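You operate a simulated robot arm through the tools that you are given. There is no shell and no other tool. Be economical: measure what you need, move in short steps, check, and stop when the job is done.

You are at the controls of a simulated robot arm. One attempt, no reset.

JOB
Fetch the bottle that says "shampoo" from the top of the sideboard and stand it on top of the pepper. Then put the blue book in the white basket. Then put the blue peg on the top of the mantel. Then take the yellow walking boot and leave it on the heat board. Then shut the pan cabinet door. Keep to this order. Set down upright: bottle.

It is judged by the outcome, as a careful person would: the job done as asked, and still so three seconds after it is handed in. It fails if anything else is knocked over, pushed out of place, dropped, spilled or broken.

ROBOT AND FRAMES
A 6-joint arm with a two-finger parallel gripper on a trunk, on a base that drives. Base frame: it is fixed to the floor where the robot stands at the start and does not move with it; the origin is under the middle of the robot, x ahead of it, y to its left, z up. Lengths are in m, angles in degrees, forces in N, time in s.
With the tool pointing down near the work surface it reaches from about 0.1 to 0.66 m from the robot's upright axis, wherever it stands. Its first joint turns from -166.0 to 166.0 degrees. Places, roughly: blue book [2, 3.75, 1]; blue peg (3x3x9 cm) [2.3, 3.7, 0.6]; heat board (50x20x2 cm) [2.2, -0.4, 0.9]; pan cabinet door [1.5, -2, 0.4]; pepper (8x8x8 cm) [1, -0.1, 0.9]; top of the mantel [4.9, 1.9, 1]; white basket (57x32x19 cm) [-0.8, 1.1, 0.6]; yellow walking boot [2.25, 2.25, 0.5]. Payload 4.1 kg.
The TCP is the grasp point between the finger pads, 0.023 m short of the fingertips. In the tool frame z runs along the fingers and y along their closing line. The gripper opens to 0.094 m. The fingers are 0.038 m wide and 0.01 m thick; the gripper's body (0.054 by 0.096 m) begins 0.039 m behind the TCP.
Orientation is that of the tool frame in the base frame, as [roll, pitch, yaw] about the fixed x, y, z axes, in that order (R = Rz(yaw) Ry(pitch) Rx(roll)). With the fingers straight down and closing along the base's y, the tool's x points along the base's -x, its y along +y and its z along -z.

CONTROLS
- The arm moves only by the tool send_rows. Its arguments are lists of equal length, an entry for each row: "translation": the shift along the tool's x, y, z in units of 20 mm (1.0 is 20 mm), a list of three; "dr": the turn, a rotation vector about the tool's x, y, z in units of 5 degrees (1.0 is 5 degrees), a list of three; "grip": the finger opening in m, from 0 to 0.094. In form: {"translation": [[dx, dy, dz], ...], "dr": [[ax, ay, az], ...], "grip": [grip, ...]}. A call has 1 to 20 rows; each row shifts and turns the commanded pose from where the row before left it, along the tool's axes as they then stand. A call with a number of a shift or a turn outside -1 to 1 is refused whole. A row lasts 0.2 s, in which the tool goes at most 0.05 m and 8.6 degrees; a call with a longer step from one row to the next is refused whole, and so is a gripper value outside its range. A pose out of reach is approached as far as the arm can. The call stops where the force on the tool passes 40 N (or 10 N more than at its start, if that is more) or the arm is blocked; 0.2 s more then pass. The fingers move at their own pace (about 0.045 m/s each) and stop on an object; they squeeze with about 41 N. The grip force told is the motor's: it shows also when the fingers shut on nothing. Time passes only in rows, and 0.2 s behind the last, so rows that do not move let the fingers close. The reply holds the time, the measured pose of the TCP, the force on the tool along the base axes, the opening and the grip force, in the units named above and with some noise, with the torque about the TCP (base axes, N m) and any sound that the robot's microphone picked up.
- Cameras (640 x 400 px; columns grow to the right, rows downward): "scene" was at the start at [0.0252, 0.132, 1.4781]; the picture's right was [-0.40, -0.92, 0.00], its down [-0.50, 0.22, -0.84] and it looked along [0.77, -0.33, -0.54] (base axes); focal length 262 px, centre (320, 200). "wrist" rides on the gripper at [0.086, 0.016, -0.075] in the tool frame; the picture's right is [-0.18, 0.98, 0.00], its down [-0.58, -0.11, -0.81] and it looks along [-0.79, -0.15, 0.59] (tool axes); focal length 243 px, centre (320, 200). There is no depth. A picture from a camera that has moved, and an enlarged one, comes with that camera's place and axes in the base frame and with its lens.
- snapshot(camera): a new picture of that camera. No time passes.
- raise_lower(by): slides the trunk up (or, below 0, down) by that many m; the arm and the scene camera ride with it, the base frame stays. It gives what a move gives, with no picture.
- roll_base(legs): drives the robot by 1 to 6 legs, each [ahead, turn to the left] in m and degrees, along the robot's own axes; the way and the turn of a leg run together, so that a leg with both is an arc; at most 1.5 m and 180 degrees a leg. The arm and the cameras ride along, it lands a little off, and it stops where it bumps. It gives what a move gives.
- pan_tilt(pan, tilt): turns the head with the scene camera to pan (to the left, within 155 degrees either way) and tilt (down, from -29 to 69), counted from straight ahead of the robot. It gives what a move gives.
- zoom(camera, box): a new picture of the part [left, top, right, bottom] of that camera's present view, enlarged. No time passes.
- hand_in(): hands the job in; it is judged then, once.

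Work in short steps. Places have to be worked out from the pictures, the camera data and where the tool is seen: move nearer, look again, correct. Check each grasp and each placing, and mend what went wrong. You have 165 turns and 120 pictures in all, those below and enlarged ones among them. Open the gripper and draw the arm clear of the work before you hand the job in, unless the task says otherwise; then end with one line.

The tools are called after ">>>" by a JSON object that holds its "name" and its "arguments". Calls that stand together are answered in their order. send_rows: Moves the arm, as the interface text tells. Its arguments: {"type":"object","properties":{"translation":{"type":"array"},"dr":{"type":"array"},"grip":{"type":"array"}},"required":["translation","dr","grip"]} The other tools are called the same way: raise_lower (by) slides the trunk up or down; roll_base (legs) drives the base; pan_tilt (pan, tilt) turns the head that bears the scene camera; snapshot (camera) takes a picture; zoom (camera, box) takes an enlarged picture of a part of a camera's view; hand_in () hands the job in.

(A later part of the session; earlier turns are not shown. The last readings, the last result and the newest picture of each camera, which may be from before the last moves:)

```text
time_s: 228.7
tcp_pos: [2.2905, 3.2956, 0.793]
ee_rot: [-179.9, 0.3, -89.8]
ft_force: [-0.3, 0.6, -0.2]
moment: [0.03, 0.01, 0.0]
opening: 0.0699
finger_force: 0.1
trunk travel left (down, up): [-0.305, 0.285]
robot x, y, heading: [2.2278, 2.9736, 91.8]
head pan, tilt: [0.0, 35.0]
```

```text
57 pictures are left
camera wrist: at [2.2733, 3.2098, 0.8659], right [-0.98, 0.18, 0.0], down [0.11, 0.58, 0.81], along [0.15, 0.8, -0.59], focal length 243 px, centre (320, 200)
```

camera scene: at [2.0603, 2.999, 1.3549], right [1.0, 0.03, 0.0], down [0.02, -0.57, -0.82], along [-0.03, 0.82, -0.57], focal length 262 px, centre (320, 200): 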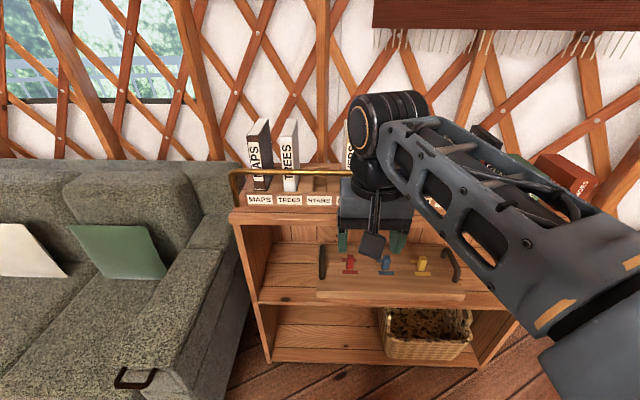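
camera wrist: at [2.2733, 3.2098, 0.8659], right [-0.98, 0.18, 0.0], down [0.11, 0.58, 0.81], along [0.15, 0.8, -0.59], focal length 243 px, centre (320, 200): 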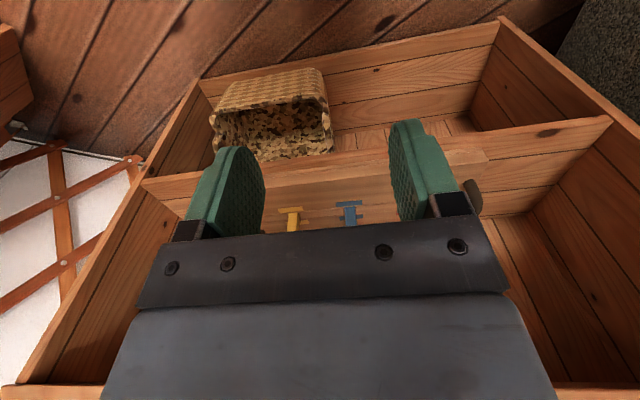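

Peg base now triangulates to ≈[2.288, 3.66, 0.58], top ≈0.65. I tilt the tool 45° forward here and re-check.

>>> {"name": "send_rows", "arguments": {"translation": [[0, 0, 0], [0, 0, 0], [0, 0, 0], [0, 0, 0], [0, 0, 0], [0, 0, 0], [0, 0, 0], [0, 0, 0], [0, 0, 0]], "dr": [[0, -1, 0], [0, -1, 0], [0, -1, 0], [0, -1, 0], [0, -1, 0], [0, -1, 0], [0, -1, 0], [0, -1, 0], [0, -1, 0]], "grip": [0.07, 0.07, 0.07, 0.07, 0.07, 0.07, 0.07, 0.07, 0.07]}}

>>> {"name": "snapshot", "arguments": {"camera": "wrist"}}

>>> {"name": "snapshot", "arguments": {"camera": "scene"}}

```text
time_s: 230.7
tcp_pos: [2.3254, 3.3832, 0.8257]
ee_rot: [-179.9, 45.1, -89.9]
ft_force: [0.1, -0.2, 0.6]
moment: [0.02, -0.01, 0.0]
opening: 0.07
finger_force: 0.0
out of reach, approached as far as the arm can: row 3, 4, 5, 6, 7, 8, 9
trunk travel left (down, up): [-0.305, 0.285]
robot x, y, heading: [2.2272, 2.9742, 91.8]
head pan, tilt: [0.0, 35.0]
```

```text
56 pictures are left
camera wrist: at [2.308, 3.2697, 0.8172], right [-0.98, 0.13, 0.13], down [0.11, -0.16, 0.98], along [0.15, 0.98, 0.14], focal length 243 px, centre (320, 200)
```

wrist: 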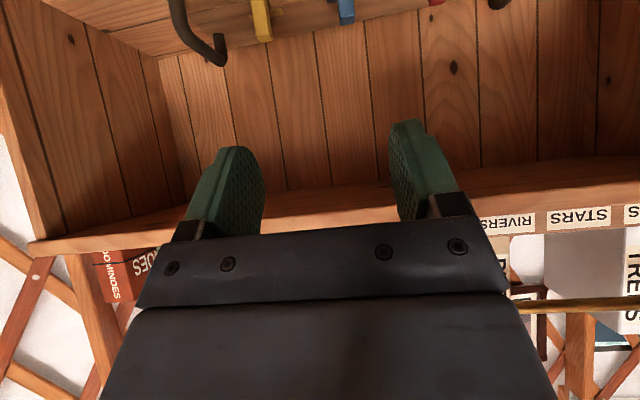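

```text
55 pictures are left
camera scene: at [2.0604, 2.999, 1.355], right [1.0, 0.03, 0.0], down [0.02, -0.57, -0.82], along [-0.03, 0.82, -0.57], focal length 262 px, centre (320, 200)
```

scene: 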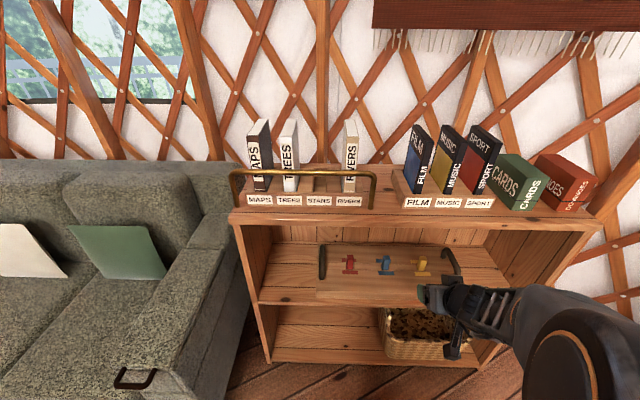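

The tool is tilted as wanted (it shifted to a reachable pose). The pegs are unobstructed now; I zoom for a precise fix.

>>> {"name": "zoom", "arguments": {"camera": "scene", "box": [310, 225, 470, 315]}}

```text
4.00 times, centred on (390, 270) of scene
camera zoom: at [2.0604, 2.999, 1.355], right [1.0, 0.03, 0.0], down [0.02, -0.57, -0.82], along [-0.03, 0.82, -0.57], focal length 1047 px, centre (40, -80)
```

zoom: 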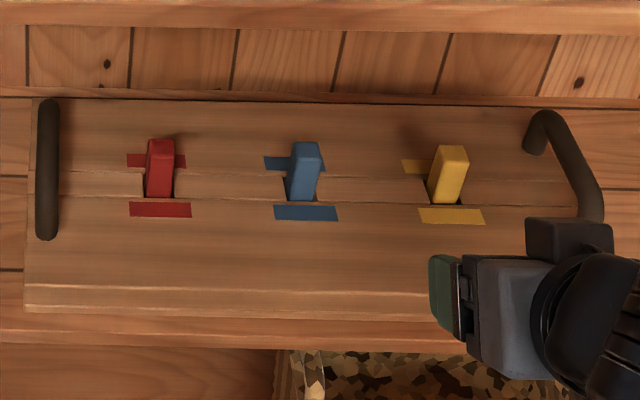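

The peg's centre is ≈[2.290, 3.712], top ≈0.60, board top ≈0.54. I drive 8 cm ahead, then bring the tilted tool down to the peg's level in front of the opening.

>>> {"name": "roll_base", "arguments": {"legs": [[0.08, 0]]}}

>>> {"name": "send_rows", "arguments": {"translation": [[0.82, 0.22, 0.82], [0.82, 0.22, 0.82], [0.82, 0.22, 0.82], [0.82, 0.22, 0.82], [0.82, 0.22, 0.82], [0.82, 0.22, 0.82], [0.82, 0.22, 0.82], [0.82, 0.22, 0.82]], "dr": [[0, 0, 0], [0, 0, 0], [0, 0, 0], [0, 0, 0], [0, 0, 0], [0, 0, 0], [0, 0, 0], [0, 0, 0]], "grip": [0.07, 0.07, 0.07, 0.07, 0.07, 0.07, 0.07, 0.07]}}

>>> {"name": "snapshot", "arguments": {"camera": "wrist"}}

```text
time_s: 231.7
tcp_pos: [2.3215, 3.464, 0.8264]
ee_rot: [180.0, 45.1, -89.6]
ft_force: [0.6, -0.2, 0.1]
moment: [0.02, 0.0, 0.01]
opening: 0.07
finger_force: 0.0
trunk travel left (down, up): [-0.305, 0.285]
robot x, y, heading: [2.2226, 3.0602, 92.1]
head pan, tilt: [0.0, 35.0]
```

```text
time_s: 233.5
tcp_pos: [2.3142, 3.4981, 0.6788]
ee_rot: [178.7, 44.9, -90.6]
ft_force: [0.2, 0.4, -0.2]
moment: [0.0, 0.01, -0.01]
opening: 0.07
finger_force: 0.1
out of reach, approached as far as the arm can: row 1, 2, 3, 6, 7, 8
trunk travel left (down, up): [-0.305, 0.285]
robot x, y, heading: [2.2211, 3.0574, 91.8]
head pan, tilt: [0.0, 35.0]
```

```text
53 pictures are left
camera wrist: at [2.2975, 3.3844, 0.6709], right [-0.98, 0.12, 0.15], down [0.13, -0.15, 0.98], along [0.14, 0.98, 0.14], focal length 243 px, centre (320, 200)
```

wrist: 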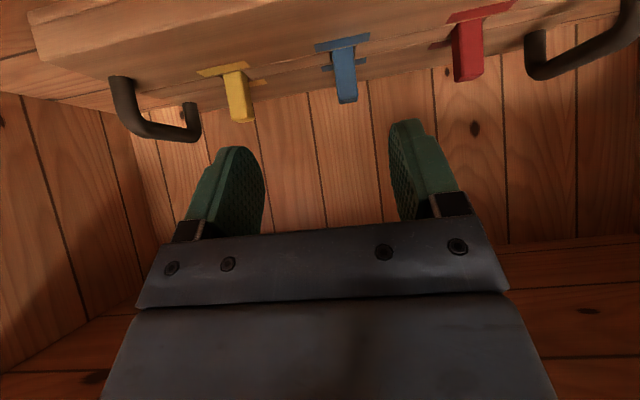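

The wrist view confirms peg top z≈0.60, x≈2.291. I move 18 cm forward in y (staying short of the peg) to return within reach and see where the commanded pose lies.

>>> {"name": "send_rows", "arguments": {"translation": [[-0.7, 0, 0.7], [-0.7, 0, 0.7], [-0.7, 0, 0.7], [-0.7, 0, 0.7], [-0.7, 0, 0.7], [-0.7, 0, 0.7]], "dr": [[0, 0, 0], [0, 0, 0], [0, 0, 0], [0, 0, 0], [0, 0, 0], [0, 0, 0]], "grip": [0.07, 0.07, 0.07, 0.07, 0.07, 0.07]}}

```text
time_s: 234.9
tcp_pos: [2.3151, 3.618, 0.6802]
ee_rot: [179.9, 45.2, -89.8]
ft_force: [-0.4, 0.2, 0.3]
moment: [-0.02, -0.03, 0.01]
opening: 0.0702
finger_force: 0.0
trunk travel left (down, up): [-0.305, 0.285]
robot x, y, heading: [2.2218, 3.0548, 91.6]
head pan, tilt: [0.0, 35.0]
```

Now within reach at [2.315, 3.618, 0.680]. I shift to x 2.29 and z≈0.595 and check alignment with the peg.

>>> {"name": "send_rows", "arguments": {"translation": [[0.75, 0.31, 0.75], [0.75, 0.31, 0.75], [0.75, 0.31, 0.75], [0.75, 0.31, 0.75]], "dr": [[0, 0, 0], [0, 0, 0], [0, 0, 0], [0, 0, 0]], "grip": [0.07, 0.07, 0.07, 0.07]}}

>>> {"name": "snapshot", "arguments": {"camera": "wrist"}}

>>> {"name": "zoom", "arguments": {"camera": "scene", "box": [310, 195, 500, 315]}}

```text
time_s: 235.9
tcp_pos: [2.2859, 3.6258, 0.6006]
ee_rot: [178.4, 44.9, -90.9]
ft_force: [0.7, 0.3, 0.2]
moment: [0.03, -0.02, 0.01]
opening: 0.0701
finger_force: 0.1
out of reach, approached as far as the arm can: row 4
trunk travel left (down, up): [-0.305, 0.285]
robot x, y, heading: [2.2238, 3.0558, 92.0]
head pan, tilt: [0.0, 35.0]
```

```text
52 pictures are left
camera wrist: at [2.2679, 3.5109, 0.592], right [-0.98, 0.13, 0.15], down [0.13, -0.16, 0.98], along [0.15, 0.98, 0.14], focal length 243 px, centre (320, 200)
```

wrist: 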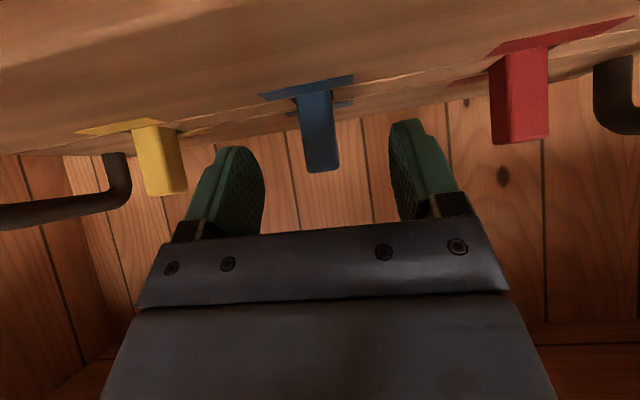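

```text
3.33 times, centred on (405, 255) of scene
camera zoom: at [2.0577, 3.0795, 1.355], right [1.0, 0.03, 0.0], down [0.02, -0.57, -0.82], along [-0.03, 0.82, -0.57], focal length 872 px, centre (37, 17)
```

zoom: 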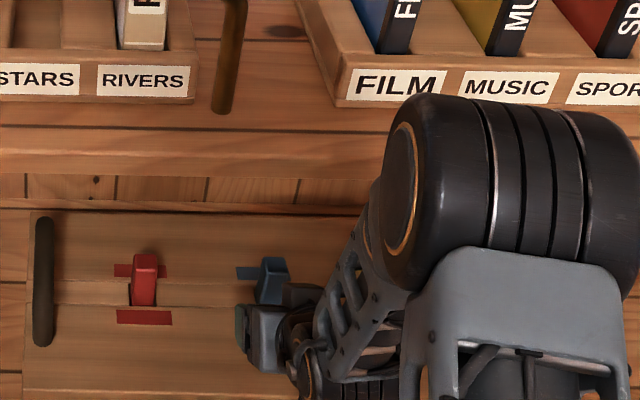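

Aligned: peg between the fingers. I advance 8.6 cm and 1.3 cm down around the peg.

>>> {"name": "send_rows", "arguments": {"translation": [[-0.8, -0.04, 0.8], [-0.8, -0.04, 0.85], [-0.7, -0.04, 0.9], [-0.4, -0.04, 0.85]], "dr": [[0, 0, 0], [0, 0, 0], [0, 0, 0], [0, 0, 0]], "grip": [0.07, 0.07, 0.07, 0.07]}}

>>> {"name": "snapshot", "arguments": {"camera": "wrist"}}

```text
time_s: 236.9
tcp_pos: [2.2888, 3.7115, 0.5898]
ee_rot: [-179.9, 45.1, -89.6]
ft_force: [-0.4, -0.9, -0.6]
moment: [-0.02, -0.01, 0.01]
opening: 0.0699
finger_force: 0.1
trunk travel left (down, up): [-0.305, 0.285]
robot x, y, heading: [2.2213, 3.0574, 91.9]
head pan, tilt: [0.0, 35.0]
```

```text
50 pictures are left
camera wrist: at [2.2719, 3.5978, 0.5804], right [-0.98, 0.13, 0.13], down [0.11, -0.16, 0.98], along [0.14, 0.98, 0.15], focal length 243 px, centre (320, 200)
```

wrist: 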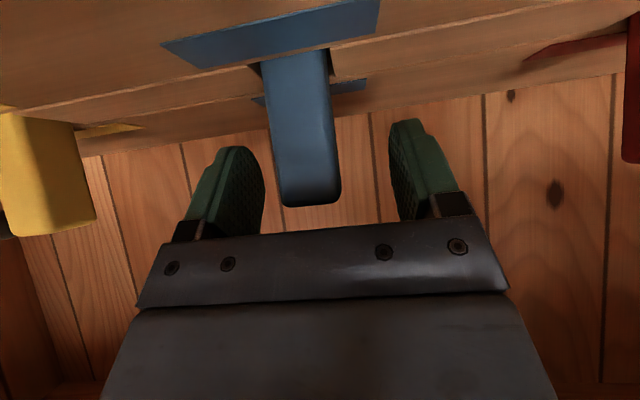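

The peg is between the pads, top ~1 cm above the TCP. I go 6 mm lower and close.

>>> {"name": "send_rows", "arguments": {"translation": [[0.21, -0.05, 0.21], [0, 0, 0], [0, 0, 0], [0, 0, 0], [0, 0, 0], [0, 0, 0]], "dr": [[0, 0, 0], [0, 0, 0], [0, 0, 0], [0, 0, 0], [0, 0, 0], [0, 0, 0]], "grip": [0.07, 0.03, 0.01, 0.01, 0.01, 0.01]}}

```text
time_s: 238.3
tcp_pos: [2.2893, 3.7117, 0.582]
ee_rot: [-180.0, 45.1, -89.6]
ft_force: [-0.3, 0.2, -0.6]
moment: [0.03, -0.01, 0.0]
opening: 0.024
finger_force: 40.7
trunk travel left (down, up): [-0.305, 0.285]
robot x, y, heading: [2.2211, 3.053, 92.0]
head pan, tilt: [0.0, 35.0]
```

Gripped at 24 mm, 41 N. I lift vertically 8 cm.

>>> {"name": "send_rows", "arguments": {"translation": [[-0.4, 0, -0.4], [-0.57, 0, -0.57], [-0.57, 0, -0.57], [-0.57, 0, -0.57], [-0.57, 0, -0.57]], "dr": [[0, 0, 0], [0, 0, 0], [0, 0, 0], [0, 0, 0], [0, 0, 0]], "grip": [0.01, 0.01, 0.01, 0.01, 0.01]}}

>>> {"name": "snapshot", "arguments": {"camera": "wrist"}}

```text
time_s: 239.7
tcp_pos: [2.287, 3.6907, 0.6355]
ee_rot: [179.2, 41.9, -90.4]
ft_force: [-0.5, 0.1, -0.1]
moment: [-0.01, 0.0, 0.0]
opening: 0.0242
finger_force: 41.0
trunk travel left (down, up): [-0.305, 0.285]
robot x, y, heading: [2.2215, 3.0561, 91.8]
head pan, tilt: [0.0, 35.0]
stopped in row 5: the arm was blocked; the commanded pose is now the measured one
```

```text
49 pictures are left
camera wrist: at [2.2704, 3.5766, 0.6334], right [-0.98, 0.14, 0.13], down [0.12, -0.1, 0.99], along [0.15, 0.99, 0.09], focal length 243 px, centre (320, 200)
```

wrist: 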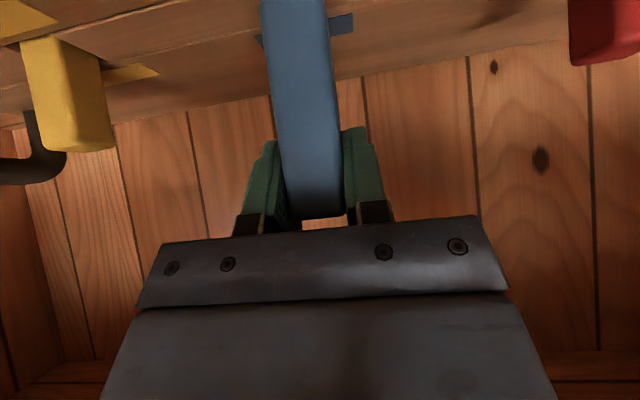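

The arm met the top board's edge, but the peg is up 5.4 cm, so its lower end should be clear of the hole. I look before pulling out.

>>> {"name": "zoom", "arguments": {"camera": "scene", "box": [310, 195, 500, 315]}}

```text
3.33 times, centred on (405, 255) of scene
camera zoom: at [2.0581, 3.0784, 1.3575], right [1.0, 0.03, 0.0], down [0.02, -0.57, -0.82], along [-0.02, 0.82, -0.57], focal length 872 px, centre (37, 17)
```

zoom: 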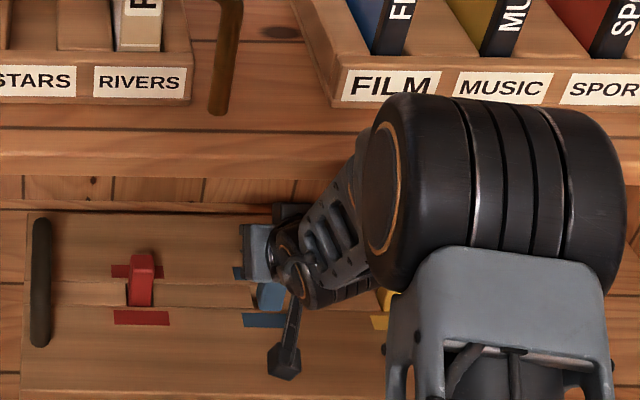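

I pull straight back (−y) in steps, watching the force.

>>> {"name": "send_rows", "arguments": {"translation": [[0.74, 0, -0.67], [0.74, 0, -0.67], [0.74, 0, -0.67]], "dr": [[0, 0, 0], [0, 0, 0], [0, 0, 0]], "grip": [0.01, 0.01, 0.01]}}

>>> {"name": "snapshot", "arguments": {"camera": "wrist"}}

```text
time_s: 240.5
tcp_pos: [2.2882, 3.6335, 0.6359]
ee_rot: [179.4, 42.3, -90.3]
ft_force: [0.3, -0.3, -0.7]
moment: [0.04, -0.02, 0.02]
opening: 0.0241
finger_force: 40.7
trunk travel left (down, up): [-0.305, 0.285]
robot x, y, heading: [2.2211, 3.0514, 91.7]
head pan, tilt: [0.0, 35.0]
```

```text
47 pictures are left
camera wrist: at [2.2709, 3.5194, 0.6332], right [-0.98, 0.14, 0.13], down [0.12, -0.11, 0.99], along [0.15, 0.98, 0.09], focal length 243 px, centre (320, 200)
```

wrist: 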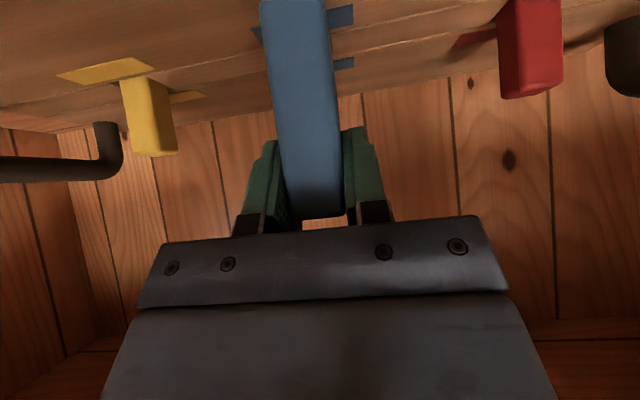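

The peg is free. I back off, raise the trunk, turn east and look toward the mantel.

>>> {"name": "roll_base", "arguments": {"legs": [[-0.14, 0]]}}

>>> {"name": "raise_lower", "arguments": {"by": 0.2}}

>>> {"name": "roll_base", "arguments": {"legs": [[0, -91], [0.6, 0], [0, -35]]}}

>>> {"name": "pan_tilt", "arguments": {"pan": 35, "tilt": 22}}

>>> {"name": "snapshot", "arguments": {"camera": "scene"}}

```text
time_s: 241.8
tcp_pos: [2.2925, 3.4902, 0.6358]
ee_rot: [179.4, 42.2, -90.5]
ft_force: [-0.2, 0.6, 0.5]
moment: [-0.03, 0.0, 0.01]
opening: 0.0242
finger_force: 41.1
trunk travel left (down, up): [-0.305, 0.285]
robot x, y, heading: [2.2249, 2.9119, 92.0]
head pan, tilt: [0.0, 35.0]
```

```text
time_s: 244.0
tcp_pos: [2.2928, 3.4898, 0.8364]
ee_rot: [179.3, 42.2, -90.4]
ft_force: [0.2, 0.3, -0.3]
moment: [0.01, -0.02, -0.02]
opening: 0.0239
finger_force: 41.2
trunk travel left (down, up): [-0.505, 0.085]
robot x, y, heading: [2.2272, 2.912, 91.5]
head pan, tilt: [0.0, 35.0]
```

```text
time_s: 252.9
tcp_pos: [3.2594, 2.5388, 0.8345]
ee_rot: [179.4, 42.2, 144.2]
ft_force: [1.0, 0.0, -0.7]
moment: [0.0, 0.05, 0.0]
opening: 0.0239
finger_force: 41.4
trunk travel left (down, up): [-0.505, 0.085]
robot x, y, heading: [2.8234, 2.9301, -33.8]
head pan, tilt: [0.0, 35.0]
```

```text
time_s: 253.9
tcp_pos: [3.2592, 2.5391, 0.8357]
ee_rot: [179.5, 42.1, 144.3]
ft_force: [0.1, -0.1, -0.3]
moment: [-0.01, 0.02, -0.04]
opening: 0.0241
finger_force: 41.1
trunk travel left (down, up): [-0.505, 0.085]
robot x, y, heading: [2.8261, 2.9268, -33.9]
head pan, tilt: [35.0, 22.0]
```

```text
46 pictures are left
camera scene: at [2.9648, 3.1032, 1.5756], right [0.02, -1.0, 0.0], down [-0.37, -0.01, -0.93], along [0.93, 0.02, -0.37], focal length 262 px, centre (320, 200)
```

scene: 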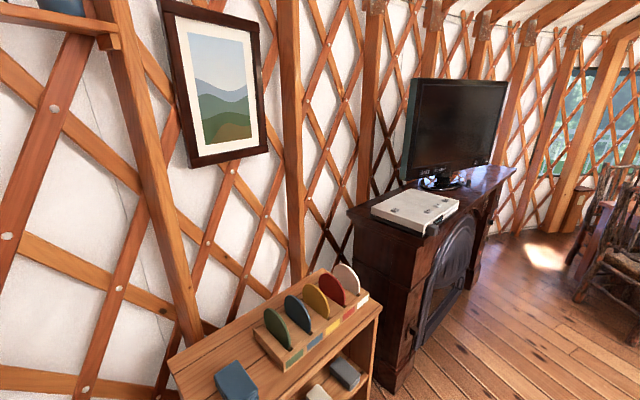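

The mantel's top (z≈1) runs from ≈[3.97, 2.69] to ≈[5.06, 1.57]; the free spot is its right front, ≈[4.79, 2.00]. I raise the peg higher, then drive to about [4.36, 1.58] and look before turning.

>>> {"name": "send_rows", "arguments": {"translation": [[-0.7, 0, -0.85], [-0.7, 0, -0.85], [-0.7, 0, -0.85], [-0.7, 0, -0.85], [-0.7, 0, -0.85], [-0.7, 0, -0.85], [-0.7, 0, -0.85], [-0.7, 0, -0.85], [-0.7, 0, -0.85], [-0.7, 0, -0.85], [-0.7, 0, -0.85], [-0.7, 0, -0.85]], "dr": [[0, 0, 0], [0, 0, 0], [0, 0, 0], [0, 0, 0], [0, 0, 0], [0, 0, 0], [0, 0, 0], [0, 0, 0], [0, 0, 0], [0, 0, 0], [0, 0, 0], [0, 0, 0]], "grip": [0.01, 0.01, 0.01, 0.01, 0.01, 0.01, 0.01, 0.01, 0.01, 0.01, 0.01, 0.01]}}

>>> {"name": "roll_base", "arguments": {"legs": [[0, -8], [0.9, 0], [0.7, 0]]}}

>>> {"name": "pan_tilt", "arguments": {"pan": 15, "tilt": 30}}

>>> {"name": "snapshot", "arguments": {"camera": "scene"}}

```text
time_s: 256.6
tcp_pos: [3.2456, 2.5443, 1.0994]
ee_rot: [179.4, 42.1, 144.2]
ft_force: [0.3, -0.1, -0.7]
moment: [-0.02, -0.02, 0.0]
opening: 0.0238
finger_force: 41.1
trunk travel left (down, up): [-0.505, 0.085]
robot x, y, heading: [2.8316, 2.9295, -33.9]
head pan, tilt: [35.0, 22.0]
```

```text
time_s: 265.3
tcp_pos: [4.3786, 1.4396, 1.0989]
ee_rot: [179.4, 42.2, 136.5]
ft_force: [0.7, -0.2, 0.1]
moment: [-0.01, 0.05, 0.01]
opening: 0.024
finger_force: 40.6
trunk travel left (down, up): [-0.505, 0.085]
robot x, y, heading: [4.0154, 1.8794, -41.4]
head pan, tilt: [35.0, 22.0]
```

```text
time_s: 266.1
tcp_pos: [4.3775, 1.4394, 1.0994]
ee_rot: [179.5, 42.2, 136.6]
ft_force: [0.6, 0.9, 0.8]
moment: [-0.03, 0.01, 0.01]
opening: 0.024
finger_force: 40.9
trunk travel left (down, up): [-0.505, 0.085]
robot x, y, heading: [4.0118, 1.8773, -41.6]
head pan, tilt: [15.0, 30.0]
```

```text
45 pictures are left
camera scene: at [4.1635, 2.0013, 1.5628], right [-0.45, -0.9, 0.0], down [-0.45, 0.22, -0.87], along [0.78, -0.39, -0.5], focal length 262 px, centre (320, 200)
```

scene: 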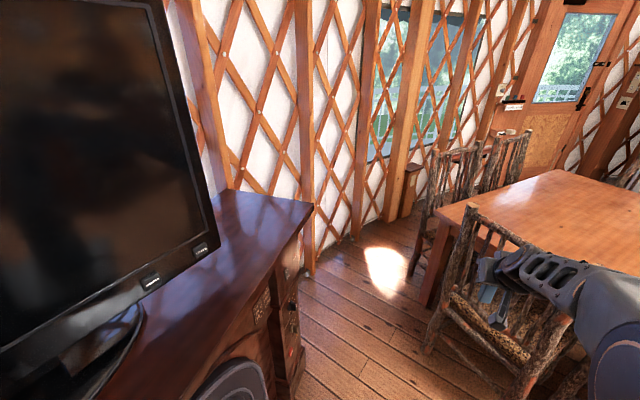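

The mantel's free right part lies at ≈[4.93, 1.885]; a chair is near [4.68, 1.0]. To keep the swing small I set the tool back to pointing down and draw it in close before driving on.

>>> {"name": "send_rows", "arguments": {"translation": [[0, 0, -0.3], [0, 0, -0.3], [0, 0, -0.3], [0, 0, -0.3], [0, 0, 0], [0, 0, 0], [0, 0, 0], [0, 0, 0], [0.4, 0, 0], [1, 0, 0], [1, 0, 0], [1, 0, 0], [1, 0, 0], [1, 0, 0], [1, 0, 0], [1, 0, 0], [1, 0, 0], [1, 0, 0], [1, 0, 0]], "dr": [[0, 1, 0], [0, 1, 0], [0, 1, 0], [0, 1, 0], [0, 1, 0], [0, 1, 0], [0, 1, 0], [0, 1, 0], [0, 0.4, 0], [0, 0, 0], [0, 0, 0], [0, 0, 0], [0, 0, 0], [0, 0, 0], [0, 0, 0], [0, 0, 0], [0, 0, 0], [0, 0, 0], [0, 0, 0]], "grip": [0.01, 0.01, 0.01, 0.01, 0.01, 0.01, 0.01, 0.01, 0.01, 0.01, 0.01, 0.01, 0.01, 0.01, 0.01, 0.01, 0.01, 0.01, 0.01]}}

>>> {"name": "raise_lower", "arguments": {"by": 0.08}}

>>> {"name": "snapshot", "arguments": {"camera": "wrist"}}

```text
time_s: 270.1
tcp_pos: [4.2144, 1.5909, 1.118]
ee_rot: [179.7, 0.2, 136.8]
ft_force: [-0.2, -0.1, -0.2]
moment: [0.0, 0.02, -0.01]
opening: 0.024
finger_force: 41.0
trunk travel left (down, up): [-0.505, 0.085]
robot x, y, heading: [4.0135, 1.8742, -41.3]
head pan, tilt: [15.0, 30.0]
```

```text
time_s: 271.3
tcp_pos: [4.2151, 1.5912, 1.1975]
ee_rot: [179.6, 0.2, 136.9]
ft_force: [0.0, -0.7, -0.5]
moment: [0.0, 0.03, 0.02]
opening: 0.0241
finger_force: 41.1
trunk travel left (down, up): [-0.585, 0.005]
robot x, y, heading: [4.0175, 1.8791, -41.4]
head pan, tilt: [15.0, 30.0]
```

```text
44 pictures are left
camera wrist: at [4.1613, 1.662, 1.272], right [0.81, 0.59, 0.01], down [0.34, -0.48, 0.81], along [0.48, -0.65, -0.59], focal length 243 px, centre (320, 200)
```

wrist: 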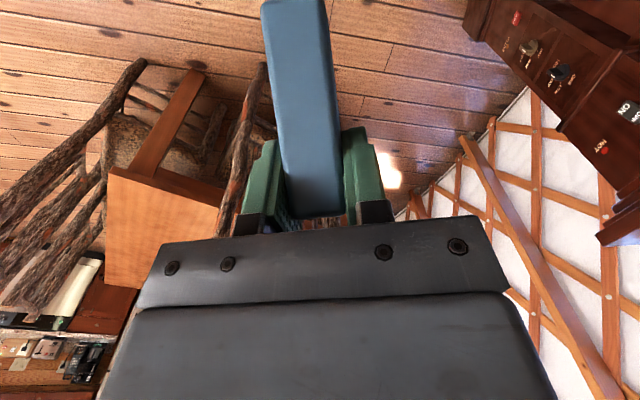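

The peg is held firmly. I drive 0.6 m on and turn left to face the mantel, then look.

>>> {"name": "roll_base", "arguments": {"legs": [[0.6, 0], [0, 85.5]]}}

>>> {"name": "pan_tilt", "arguments": {"pan": 0, "tilt": 42}}

>>> {"name": "snapshot", "arguments": {"camera": "scene"}}

>>> {"name": "snapshot", "arguments": {"camera": "wrist"}}

```text
time_s: 278.3
tcp_pos: [4.7591, 1.6623, 1.1984]
ee_rot: [179.6, 0.1, -137.3]
ft_force: [-0.2, -0.6, -0.4]
moment: [-0.01, 0.0, -0.01]
opening: 0.0243
finger_force: 41.4
trunk travel left (down, up): [-0.585, 0.005]
robot x, y, heading: [4.4589, 1.4795, 44.5]
head pan, tilt: [15.0, 30.0]
```

```text
time_s: 279.1
tcp_pos: [4.7584, 1.6614, 1.1978]
ee_rot: [179.6, 0.1, -137.3]
ft_force: [-0.2, -0.1, -0.2]
moment: [0.03, -0.03, 0.01]
opening: 0.0241
finger_force: 40.7
trunk travel left (down, up): [-0.585, 0.005]
robot x, y, heading: [4.4592, 1.4833, 44.4]
head pan, tilt: [0.0, 42.0]
```

```text
43 pictures are left
camera scene: at [4.3637, 1.6184, 1.6245], right [0.7, -0.71, 0.0], down [-0.48, -0.47, -0.74], along [0.53, 0.52, -0.67], focal length 262 px, centre (320, 200)
```

scene: 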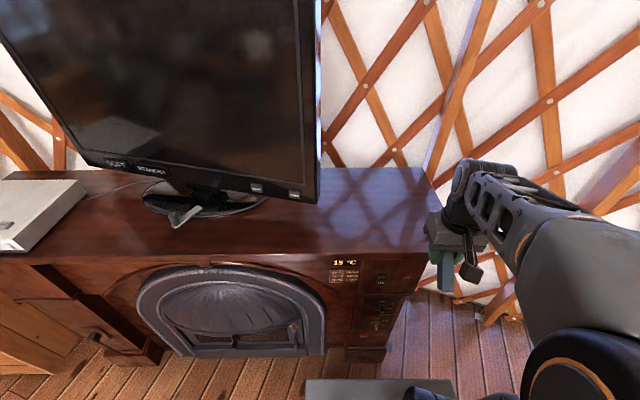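

```text
42 pictures are left
camera wrist: at [4.6834, 1.6149, 1.272], right [-0.53, 0.85, 0.01], down [0.5, 0.31, 0.81], along [0.68, 0.43, -0.59], focal length 243 px, centre (320, 200)
```

wrist: 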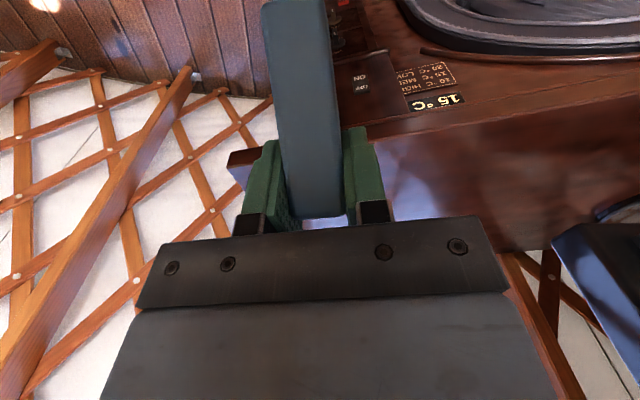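

With two views the mantel top is actually at z≈1.12, right front corner ≈[4.83, 1.68]. I choose P≈[4.81, 1.87], 12 cm inside the edge. I raise the peg 7 cm, move over P, then restore the 45° tilt so the peg is vertical.

>>> {"name": "send_rows", "arguments": {"translation": [[0, 0, -0.9], [0, 0, -0.9], [0, 0, -0.9], [0, 0, -0.9], [-0.9, 0.6, 0], [-0.9, 0.6, 0], [-0.9, 0.6, 0], [-0.9, 0.6, 0], [-0.9, 0.6, 0], [-0.9, 0.6, 0], [-0.9, 0.6, 0], [-0.9, 0.6, 0], [-0.9, 0.6, 0], [-0.9, 0.6, 0]], "dr": [[0, 0, 0], [0, 0, 0], [0, 0, 0], [0, 0, 0], [0, 0, 0], [0, 0, 0], [0, 0, 0], [0, 0, 0], [0, 0, 0], [0, 0, 0], [0, 0, 0], [0, 0, 0], [0, 0, 0], [0, 0, 0]], "grip": [0.01, 0.01, 0.01, 0.01, 0.01, 0.01, 0.01, 0.01, 0.01, 0.01, 0.01, 0.01, 0.01, 0.01]}}

>>> {"name": "snapshot", "arguments": {"camera": "scene"}}

>>> {"name": "snapshot", "arguments": {"camera": "wrist"}}

```text
time_s: 282.1
tcp_pos: [4.8121, 1.8738, 1.2698]
ee_rot: [179.6, 0.3, -137.3]
ft_force: [0.3, -0.8, -0.8]
moment: [-0.01, -0.02, 0.0]
opening: 0.0241
finger_force: 41.2
trunk travel left (down, up): [-0.585, 0.005]
robot x, y, heading: [4.4641, 1.4832, 44.3]
head pan, tilt: [0.0, 42.0]
```

```text
41 pictures are left
camera scene: at [4.364, 1.6189, 1.6245], right [0.7, -0.71, 0.0], down [-0.48, -0.47, -0.74], along [0.53, 0.52, -0.67], focal length 262 px, centre (320, 200)
```

scene: 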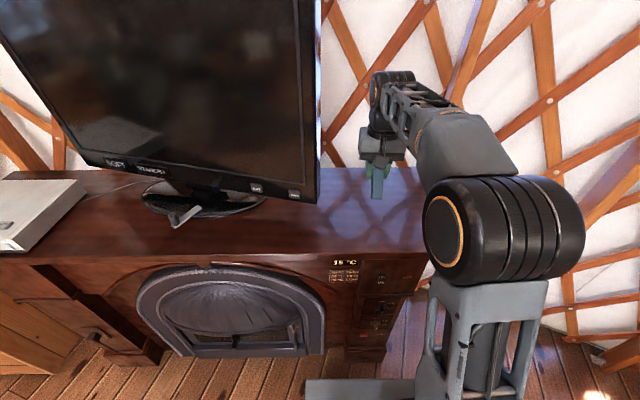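

```text
40 pictures are left
camera wrist: at [4.7362, 1.8269, 1.3448], right [-0.53, 0.85, 0.01], down [0.5, 0.31, 0.81], along [0.68, 0.43, -0.59], focal length 243 px, centre (320, 200)
```

wrist: 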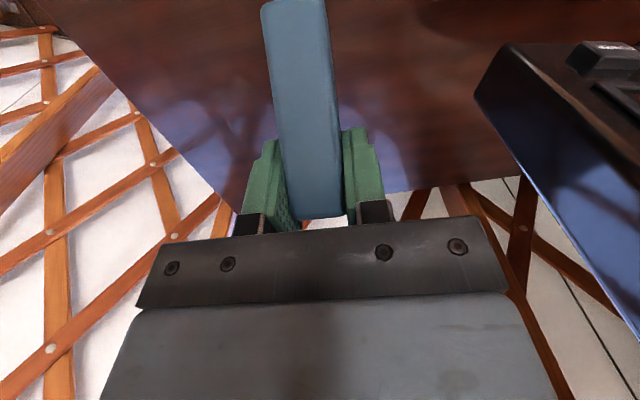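

Over the free part of the mantel. I tilt the tool back to 45° so the peg hangs vertical.

>>> {"name": "send_rows", "arguments": {"translation": [[0, 0, 0], [0, 0, 0], [0, 0, 0], [0, 0, 0], [0, 0, 0], [0, 0, 0], [0, 0, 0], [0, 0, 0], [0, 0, 0]], "dr": [[0, -1, 0], [0, -1, 0], [0, -1, 0], [0, -1, 0], [0, -1, 0], [0, -1, 0], [0, -1, 0], [0, -1, 0], [0, -1, 0]], "grip": [0.01, 0.01, 0.01, 0.01, 0.01, 0.01, 0.01, 0.01, 0.01]}}

>>> {"name": "zoom", "arguments": {"camera": "scene", "box": [290, 120, 460, 270]}}

```text
time_s: 284.1
tcp_pos: [4.8108, 1.8718, 1.271]
ee_rot: [179.3, 45.4, -137.8]
ft_force: [0.9, -0.1, 0.7]
moment: [0.01, 0.03, 0.01]
opening: 0.0243
finger_force: 41.0
trunk travel left (down, up): [-0.585, 0.005]
robot x, y, heading: [4.4609, 1.4816, 44.4]
head pan, tilt: [0.0, 42.0]
```

```text
2.67 times, centred on (375, 195) of scene
camera zoom: at [4.3637, 1.6182, 1.6245], right [0.7, -0.71, 0.0], down [-0.48, -0.47, -0.74], along [0.53, 0.52, -0.67], focal length 698 px, centre (173, 213)
```

zoom: 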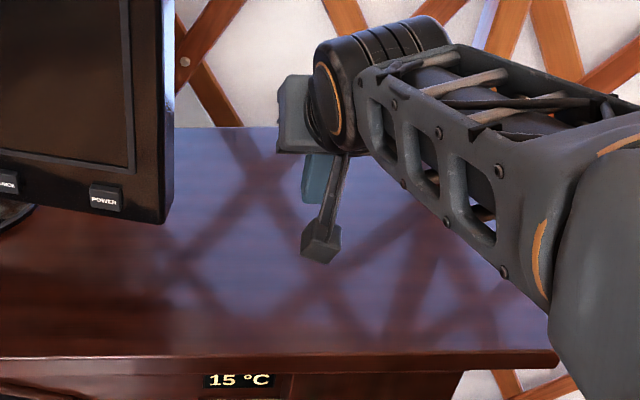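

The peg hangs vertically over the surface. I lower 5.5 cm, then in small steps to contact.

>>> {"name": "send_rows", "arguments": {"translation": [[0.65, 0, 0.65], [0.65, 0, 0.65], [0.65, 0, 0.65]], "dr": [[0, 0, 0], [0, 0, 0], [0, 0, 0]], "grip": [0.01, 0.01, 0.01]}}

>>> {"name": "zoom", "arguments": {"camera": "scene", "box": [290, 120, 460, 270]}}

```text
time_s: 284.9
tcp_pos: [4.8109, 1.8721, 1.2154]
ee_rot: [179.4, 45.2, -137.7]
ft_force: [0.3, -0.1, 0.3]
moment: [0.04, -0.01, 0.01]
opening: 0.0242
finger_force: 41.2
trunk travel left (down, up): [-0.585, 0.005]
robot x, y, heading: [4.457, 1.4807, 44.4]
head pan, tilt: [0.0, 42.0]
```

```text
2.67 times, centred on (375, 195) of scene
camera zoom: at [4.3639, 1.6185, 1.6245], right [0.7, -0.71, 0.0], down [-0.48, -0.47, -0.74], along [0.53, 0.52, -0.67], focal length 698 px, centre (173, 213)
```

zoom: 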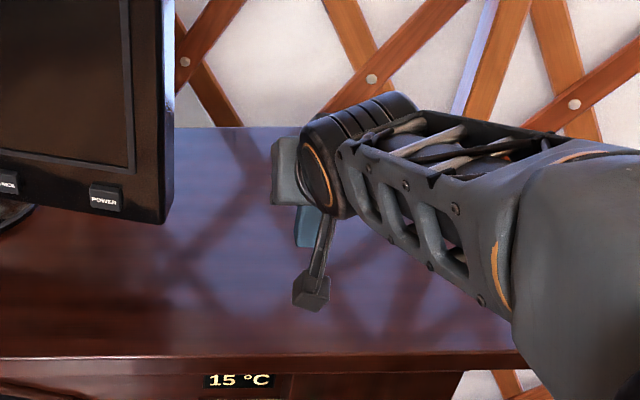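

>>> {"name": "send_rows", "arguments": {"translation": [[0.25, 0, 0.25], [0.2, 0, 0.2], [0.15, 0, 0.15]], "dr": [[0, 0, 0], [0, 0, 0], [0, 0, 0]], "grip": [0.01, 0.01, 0.01]}}

```text
time_s: 285.7
tcp_pos: [4.8085, 1.8723, 1.1985]
ee_rot: [179.4, 45.1, -137.7]
ft_force: [0.8, -0.8, 0.2]
moment: [-0.04, 0.01, 0.01]
opening: 0.024
finger_force: 40.9
trunk travel left (down, up): [-0.585, 0.005]
robot x, y, heading: [4.4602, 1.478, 44.5]
head pan, tilt: [0.0, 42.0]
```

No contact yet at z 1.1985; I continue in small steps.

>>> {"name": "send_rows", "arguments": {"translation": [[0.18, 0, 0.18], [0.18, 0, 0.18], [0.18, 0, 0.18]], "dr": [[0, 0, 0], [0, 0, 0], [0, 0, 0]], "grip": [0.01, 0.01, 0.01]}}

>>> {"name": "zoom", "arguments": {"camera": "scene", "box": [320, 150, 420, 250]}}

```text
time_s: 286.5
tcp_pos: [4.8086, 1.8719, 1.1834]
ee_rot: [179.3, 45.3, -137.8]
ft_force: [0.9, 0.3, 0.4]
moment: [-0.03, 0.0, 0.01]
opening: 0.0241
finger_force: 41.1
trunk travel left (down, up): [-0.585, 0.005]
robot x, y, heading: [4.4641, 1.4829, 44.3]
head pan, tilt: [0.0, 42.0]
```

```text
4.00 times, centred on (370, 200) of scene
camera zoom: at [4.3638, 1.6184, 1.6245], right [0.7, -0.71, 0.0], down [-0.48, -0.47, -0.74], along [0.53, 0.52, -0.67], focal length 1047 px, centre (120, 200)
```

zoom: 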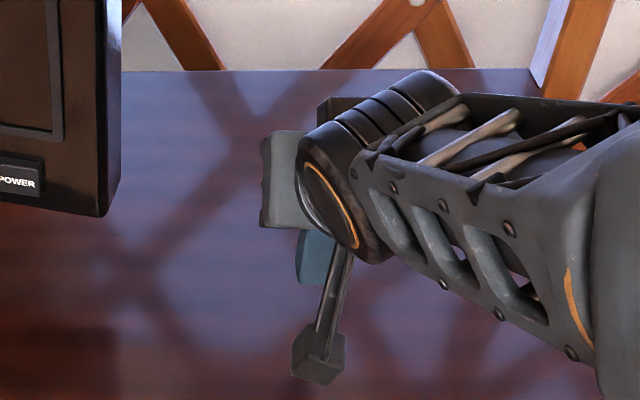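

>>> {"name": "send_rows", "arguments": {"translation": [[0.21, 0, 0.21], [0.21, 0, 0.21], [0.21, 0, 0.21], [0.21, 0, 0.21]], "dr": [[0, 0, 0], [0, 0, 0], [0, 0, 0], [0, 0, 0]], "grip": [0.01, 0.01, 0.01, 0.01]}}

>>> {"name": "snapshot", "arguments": {"camera": "wrist"}}

```text
time_s: 287.5
tcp_pos: [4.8099, 1.8727, 1.1593]
ee_rot: [179.5, 45.2, -137.8]
ft_force: [-0.8, -0.4, -0.5]
moment: [0.0, -0.01, 0.03]
opening: 0.024
finger_force: 40.9
trunk travel left (down, up): [-0.585, 0.005]
robot x, y, heading: [4.4597, 1.482, 44.3]
head pan, tilt: [0.0, 42.0]
```

```text
36 pictures are left
camera wrist: at [4.713, 1.8073, 1.1511], right [-0.57, 0.81, 0.14], down [-0.04, -0.2, 0.98], along [0.82, 0.55, 0.14], focal length 243 px, centre (320, 200)
```

wrist: 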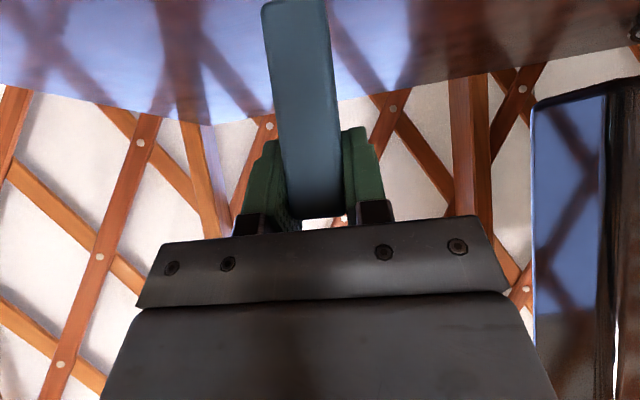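

Peg bottom is at z≈1.088; the mantel seems to be at ≈1.05, which puts the spot about 7 cm inside the edge. I shift 4 cm inward, then continue down.

>>> {"name": "send_rows", "arguments": {"translation": [[-0.7, 0, 0.7], [-0.7, 0, 0.7], [0.21, 0, 0.21], [0.21, 0, 0.21], [0.21, 0, 0.21]], "dr": [[0, 0, 0], [0, 0, 0], [0, 0, 0], [0, 0, 0], [0, 0, 0]], "grip": [0.01, 0.01, 0.01, 0.01, 0.01]}}

```text
time_s: 288.7
tcp_pos: [4.8361, 1.8999, 1.143]
ee_rot: [179.5, 45.2, -137.7]
ft_force: [-0.7, 0.0, -1.3]
moment: [0.0, 0.0, 0.0]
opening: 0.024
finger_force: 40.9
trunk travel left (down, up): [-0.585, 0.005]
robot x, y, heading: [4.4594, 1.4826, 44.3]
head pan, tilt: [0.0, 42.0]
```

>>> {"name": "send_rows", "arguments": {"translation": [[0.15, 0, 0.15], [0.15, 0, 0.15], [0.15, 0, 0.15]], "dr": [[0, 0, 0], [0, 0, 0], [0, 0, 0]], "grip": [0.01, 0.01, 0.01]}}

```text
time_s: 289.5
tcp_pos: [4.8399, 1.8987, 1.1297]
ee_rot: [179.3, 45.2, -137.8]
ft_force: [0.3, 0.8, 0.2]
moment: [0.0, 0.0, 0.02]
opening: 0.0241
finger_force: 41.2
trunk travel left (down, up): [-0.585, 0.005]
robot x, y, heading: [4.4619, 1.4822, 44.3]
head pan, tilt: [0.0, 42.0]
```

>>> {"name": "send_rows", "arguments": {"translation": [[0.12, 0, 0.12], [0.12, 0, 0.12], [0.12, 0, 0.12]], "dr": [[0, 0, 0], [0, 0, 0], [0, 0, 0]], "grip": [0.01, 0.01, 0.01]}}

>>> {"name": "snapshot", "arguments": {"camera": "wrist"}}

>>> {"name": "snapshot", "arguments": {"camera": "scene"}}

```text
time_s: 290.3
tcp_pos: [4.8387, 1.8979, 1.1205]
ee_rot: [179.2, 45.4, -137.8]
ft_force: [0.7, 0.9, 9.7]
moment: [-0.05, -0.05, -0.01]
opening: 0.0244
finger_force: 40.8
trunk travel left (down, up): [-0.585, 0.005]
robot x, y, heading: [4.4573, 1.4768, 44.2]
head pan, tilt: [0.0, 42.0]
```

```text
35 pictures are left
camera wrist: at [4.7428, 1.8344, 1.1118], right [-0.57, 0.81, 0.14], down [-0.04, -0.2, 0.98], along [0.82, 0.55, 0.15], focal length 243 px, centre (320, 200)
```

wrist: 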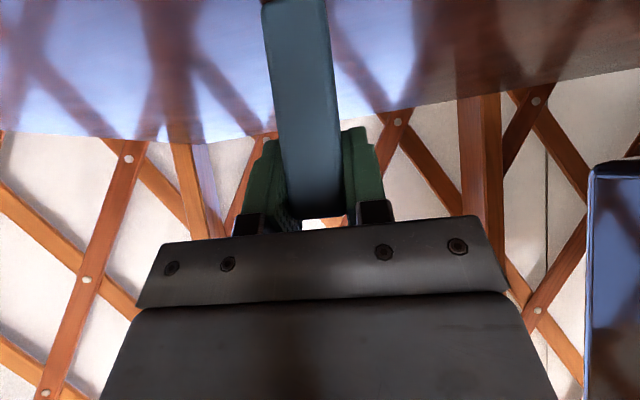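

```text
34 pictures are left
camera scene: at [4.3633, 1.6178, 1.6247], right [0.7, -0.71, 0.0], down [-0.48, -0.47, -0.74], along [0.53, 0.52, -0.67], focal length 262 px, centre (320, 200)
```

scene: 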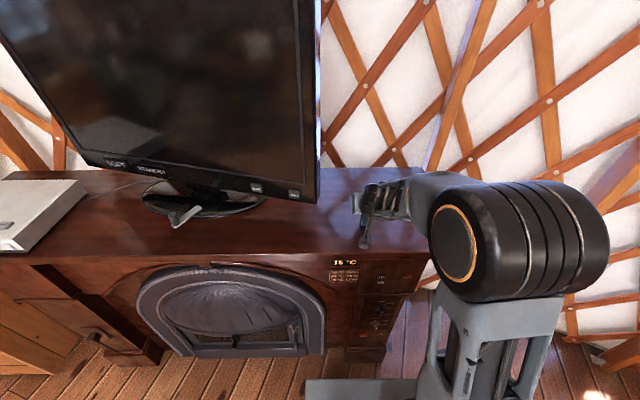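

Contact (Fz ≈10 N) at the expected height. I release and withdraw along the tool axis, then check.

>>> {"name": "send_rows", "arguments": {"translation": [[0, 0, 0], [0, 0, 0], [0, 0, 0], [0, 0, 0], [0, 0, -0.5], [0, 0, -1], [0, 0, -1], [0, 0, -1], [0, 0, -1], [0, 0, -1], [0, 0, -1]], "dr": [[0, 0, 0], [0, 0, 0], [0, 0, 0], [0, 0, 0], [0, 0, 0], [0, 0, 0], [0, 0, 0], [0, 0, 0], [0, 0, 0], [0, 0, 0], [0, 0, 0]], "grip": [0.03, 0.04, 0.06, 0.07, 0.07, 0.07, 0.07, 0.07, 0.07, 0.07, 0.07]}}

>>> {"name": "snapshot", "arguments": {"camera": "wrist"}}

>>> {"name": "zoom", "arguments": {"camera": "scene", "box": [290, 120, 460, 270]}}

```text
time_s: 292.7
tcp_pos: [4.7701, 1.8357, 1.2116]
ee_rot: [179.4, 45.1, -137.7]
ft_force: [0.4, 0.3, 0.1]
moment: [-0.02, -0.01, -0.01]
opening: 0.07
finger_force: 0.0
trunk travel left (down, up): [-0.585, 0.005]
robot x, y, heading: [4.4569, 1.4847, 44.0]
head pan, tilt: [0.0, 42.0]
```

```text
33 pictures are left
camera wrist: at [4.6746, 1.7708, 1.2028], right [-0.57, 0.81, 0.14], down [-0.04, -0.2, 0.98], along [0.82, 0.55, 0.14], focal length 243 px, centre (320, 200)
```

wrist: 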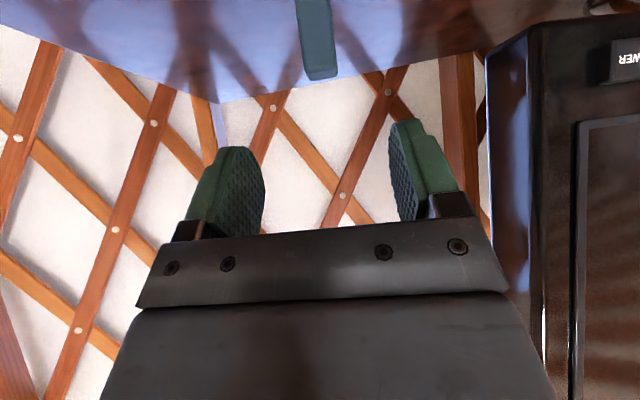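

```text
2.67 times, centred on (375, 195) of scene
camera zoom: at [4.3635, 1.618, 1.6245], right [0.7, -0.71, 0.0], down [-0.48, -0.47, -0.74], along [0.53, 0.52, -0.67], focal length 698 px, centre (173, 213)
```

zoom: 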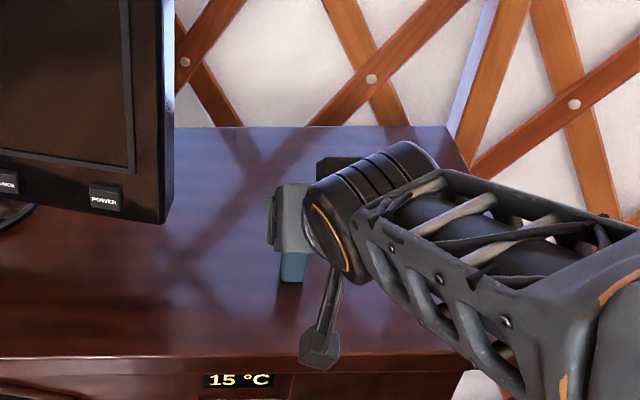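

The blue peg stands upright on the mantel. Now the boot: I withdraw, set the tool down-pointing and draw in, back off, and drive to the open floor east of the boot bench.

>>> {"name": "send_rows", "arguments": {"translation": [[0, 0, -1], [0, 0, -1], [0, 0, 0], [0, 0, 0], [0, 0, 0], [0, 0, 0], [0, 0, 0], [0, 0, 0], [0, 0, 0], [0, 0, 0], [0, 0, 0], [1, 0, 0], [1, 0, 0], [1, 0, 0], [1, 0, 0], [1, 0, 0]], "dr": [[0, 0, 0], [0, 0, 0], [0, 1, 0], [0, 1, 0], [0, 1, 0], [0, 1, 0], [0, 1, 0], [0, 1, 0], [0, 1, 0], [0, 1, 0], [0, 1, 0], [0, 0, 0], [0, 0, 0], [0, 0, 0], [0, 0, 0], [0, 0, 0]], "grip": [0.07, 0.07, 0.07, 0.07, 0.07, 0.07, 0.07, 0.07, 0.07, 0.07, 0.07, 0.07, 0.07, 0.07, 0.07, 0.07]}}

>>> {"name": "roll_base", "arguments": {"legs": [[-0.2, 0], [0, 105.5], [0.8, 0], [0.7, 0]]}}

>>> {"name": "pan_tilt", "arguments": {"pan": 15, "tilt": 40}}

>>> {"name": "snapshot", "arguments": {"camera": "scene"}}

```text
time_s: 296.1
tcp_pos: [4.6777, 1.7496, 1.2374]
ee_rot: [179.6, 0.3, -137.3]
ft_force: [0.5, 0.0, 0.2]
moment: [-0.01, -0.02, -0.02]
opening: 0.0701
finger_force: 0.1
trunk travel left (down, up): [-0.585, 0.005]
robot x, y, heading: [4.4611, 1.4768, 44.5]
head pan, tilt: [0.0, 42.0]
```

```text
time_s: 297.6
tcp_pos: [4.5602, 1.6328, 1.2376]
ee_rot: [179.6, 0.2, -137.4]
ft_force: [0.1, 0.4, 0.6]
moment: [0.0, 0.03, -0.01]
opening: 0.0699
finger_force: 0.1
trunk travel left (down, up): [-0.585, 0.005]
robot x, y, heading: [4.3391, 1.3652, 44.3]
head pan, tilt: [0.0, 42.0]
stopped in leg 1: the robot was blocked; the commanded pose is now the measured one
```

```text
time_s: 298.3
tcp_pos: [4.5604, 1.6339, 1.2369]
ee_rot: [179.5, 0.2, -137.4]
ft_force: [0.1, -0.8, 0.9]
moment: [0.0, 0.01, 0.03]
opening: 0.0701
finger_force: 0.1
trunk travel left (down, up): [-0.585, 0.005]
robot x, y, heading: [4.3388, 1.3682, 44.5]
head pan, tilt: [15.0, 40.0]
```

```text
31 pictures are left
camera scene: at [4.229, 1.5173, 1.6274], right [0.86, -0.51, 0.0], down [-0.33, -0.55, -0.77], along [0.39, 0.66, -0.64], focal length 262 px, centre (320, 200)
```

scene: 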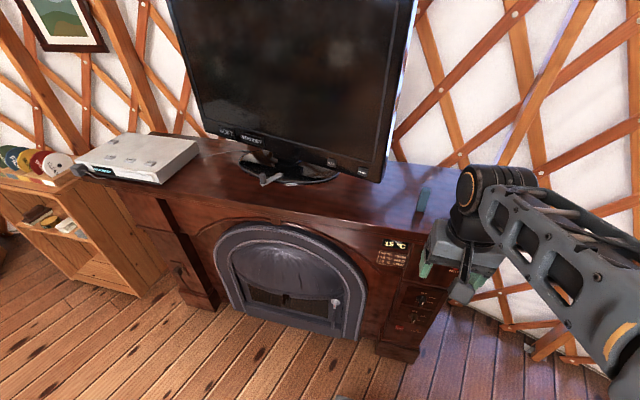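

The reverse was blocked by something behind. I look backward to see what it is.

>>> {"name": "pan_tilt", "arguments": {"pan": -150, "tilt": 50}}

>>> {"name": "snapshot", "arguments": {"camera": "scene"}}

```text
time_s: 300.8
tcp_pos: [4.5595, 1.6342, 1.2365]
ee_rot: [179.6, 0.2, -137.3]
ft_force: [0.9, 0.0, 0.5]
moment: [-0.01, -0.01, 0.01]
opening: 0.07
finger_force: 0.0
trunk travel left (down, up): [-0.585, 0.005]
robot x, y, heading: [4.3422, 1.3625, 44.1]
head pan, tilt: [-150.0, 50.0]
```

```text
30 pictures are left
camera scene: at [4.1644, 1.37, 1.6133], right [-0.96, 0.27, 0.0], down [0.21, 0.74, -0.64], along [-0.17, -0.62, -0.77], focal length 262 px, centre (320, 200)
```

scene: 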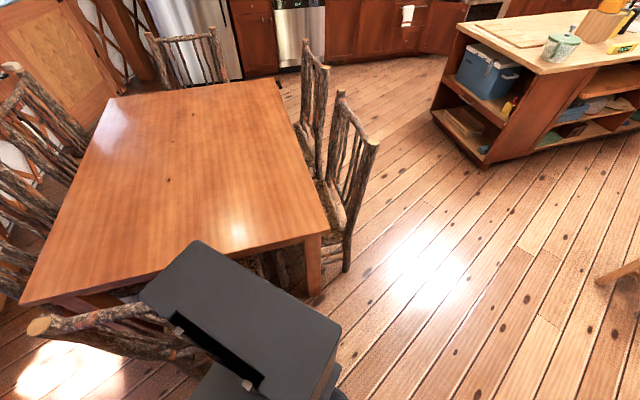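

A dining chair stands just behind the right rear. I go 9 cm ahead, turn right to heading 0 and reverse west along −x away from the chairs.

>>> {"name": "roll_base", "arguments": {"legs": [[0.09, 0], [0, -44.2], [-0.8, 0]]}}

>>> {"name": "pan_tilt", "arguments": {"pan": -35, "tilt": 30}}

>>> {"name": "snapshot", "arguments": {"camera": "scene"}}

```text
time_s: 307.9
tcp_pos: [3.9523, 1.4712, 1.2382]
ee_rot: [179.6, 0.2, 177.1]
ft_force: [1.2, -0.2, 0.0]
moment: [0.0, 0.0, 0.03]
opening: 0.0701
finger_force: 0.1
trunk travel left (down, up): [-0.585, 0.005]
robot x, y, heading: [3.6084, 1.4376, -1.0]
head pan, tilt: [-150.0, 50.0]
```

```text
time_s: 309.8
tcp_pos: [3.9518, 1.472, 1.237]
ee_rot: [179.6, 0.2, 177.1]
ft_force: [0.3, 0.2, -0.5]
moment: [0.0, -0.02, -0.04]
opening: 0.0699
finger_force: 0.0
trunk travel left (down, up): [-0.585, 0.005]
robot x, y, heading: [3.6053, 1.4394, -1.2]
head pan, tilt: [-35.0, 30.0]
```

```text
29 pictures are left
camera scene: at [3.6285, 1.5555, 1.6428], right [-0.59, -0.81, 0.0], down [-0.4, 0.3, -0.87], along [0.7, -0.51, -0.5], focal length 262 px, centre (320, 200)
```

scene: 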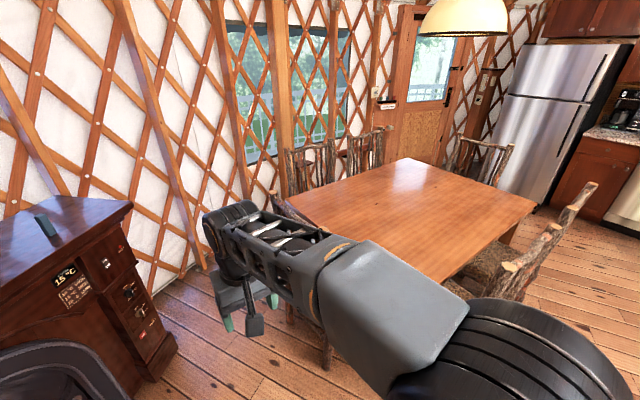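

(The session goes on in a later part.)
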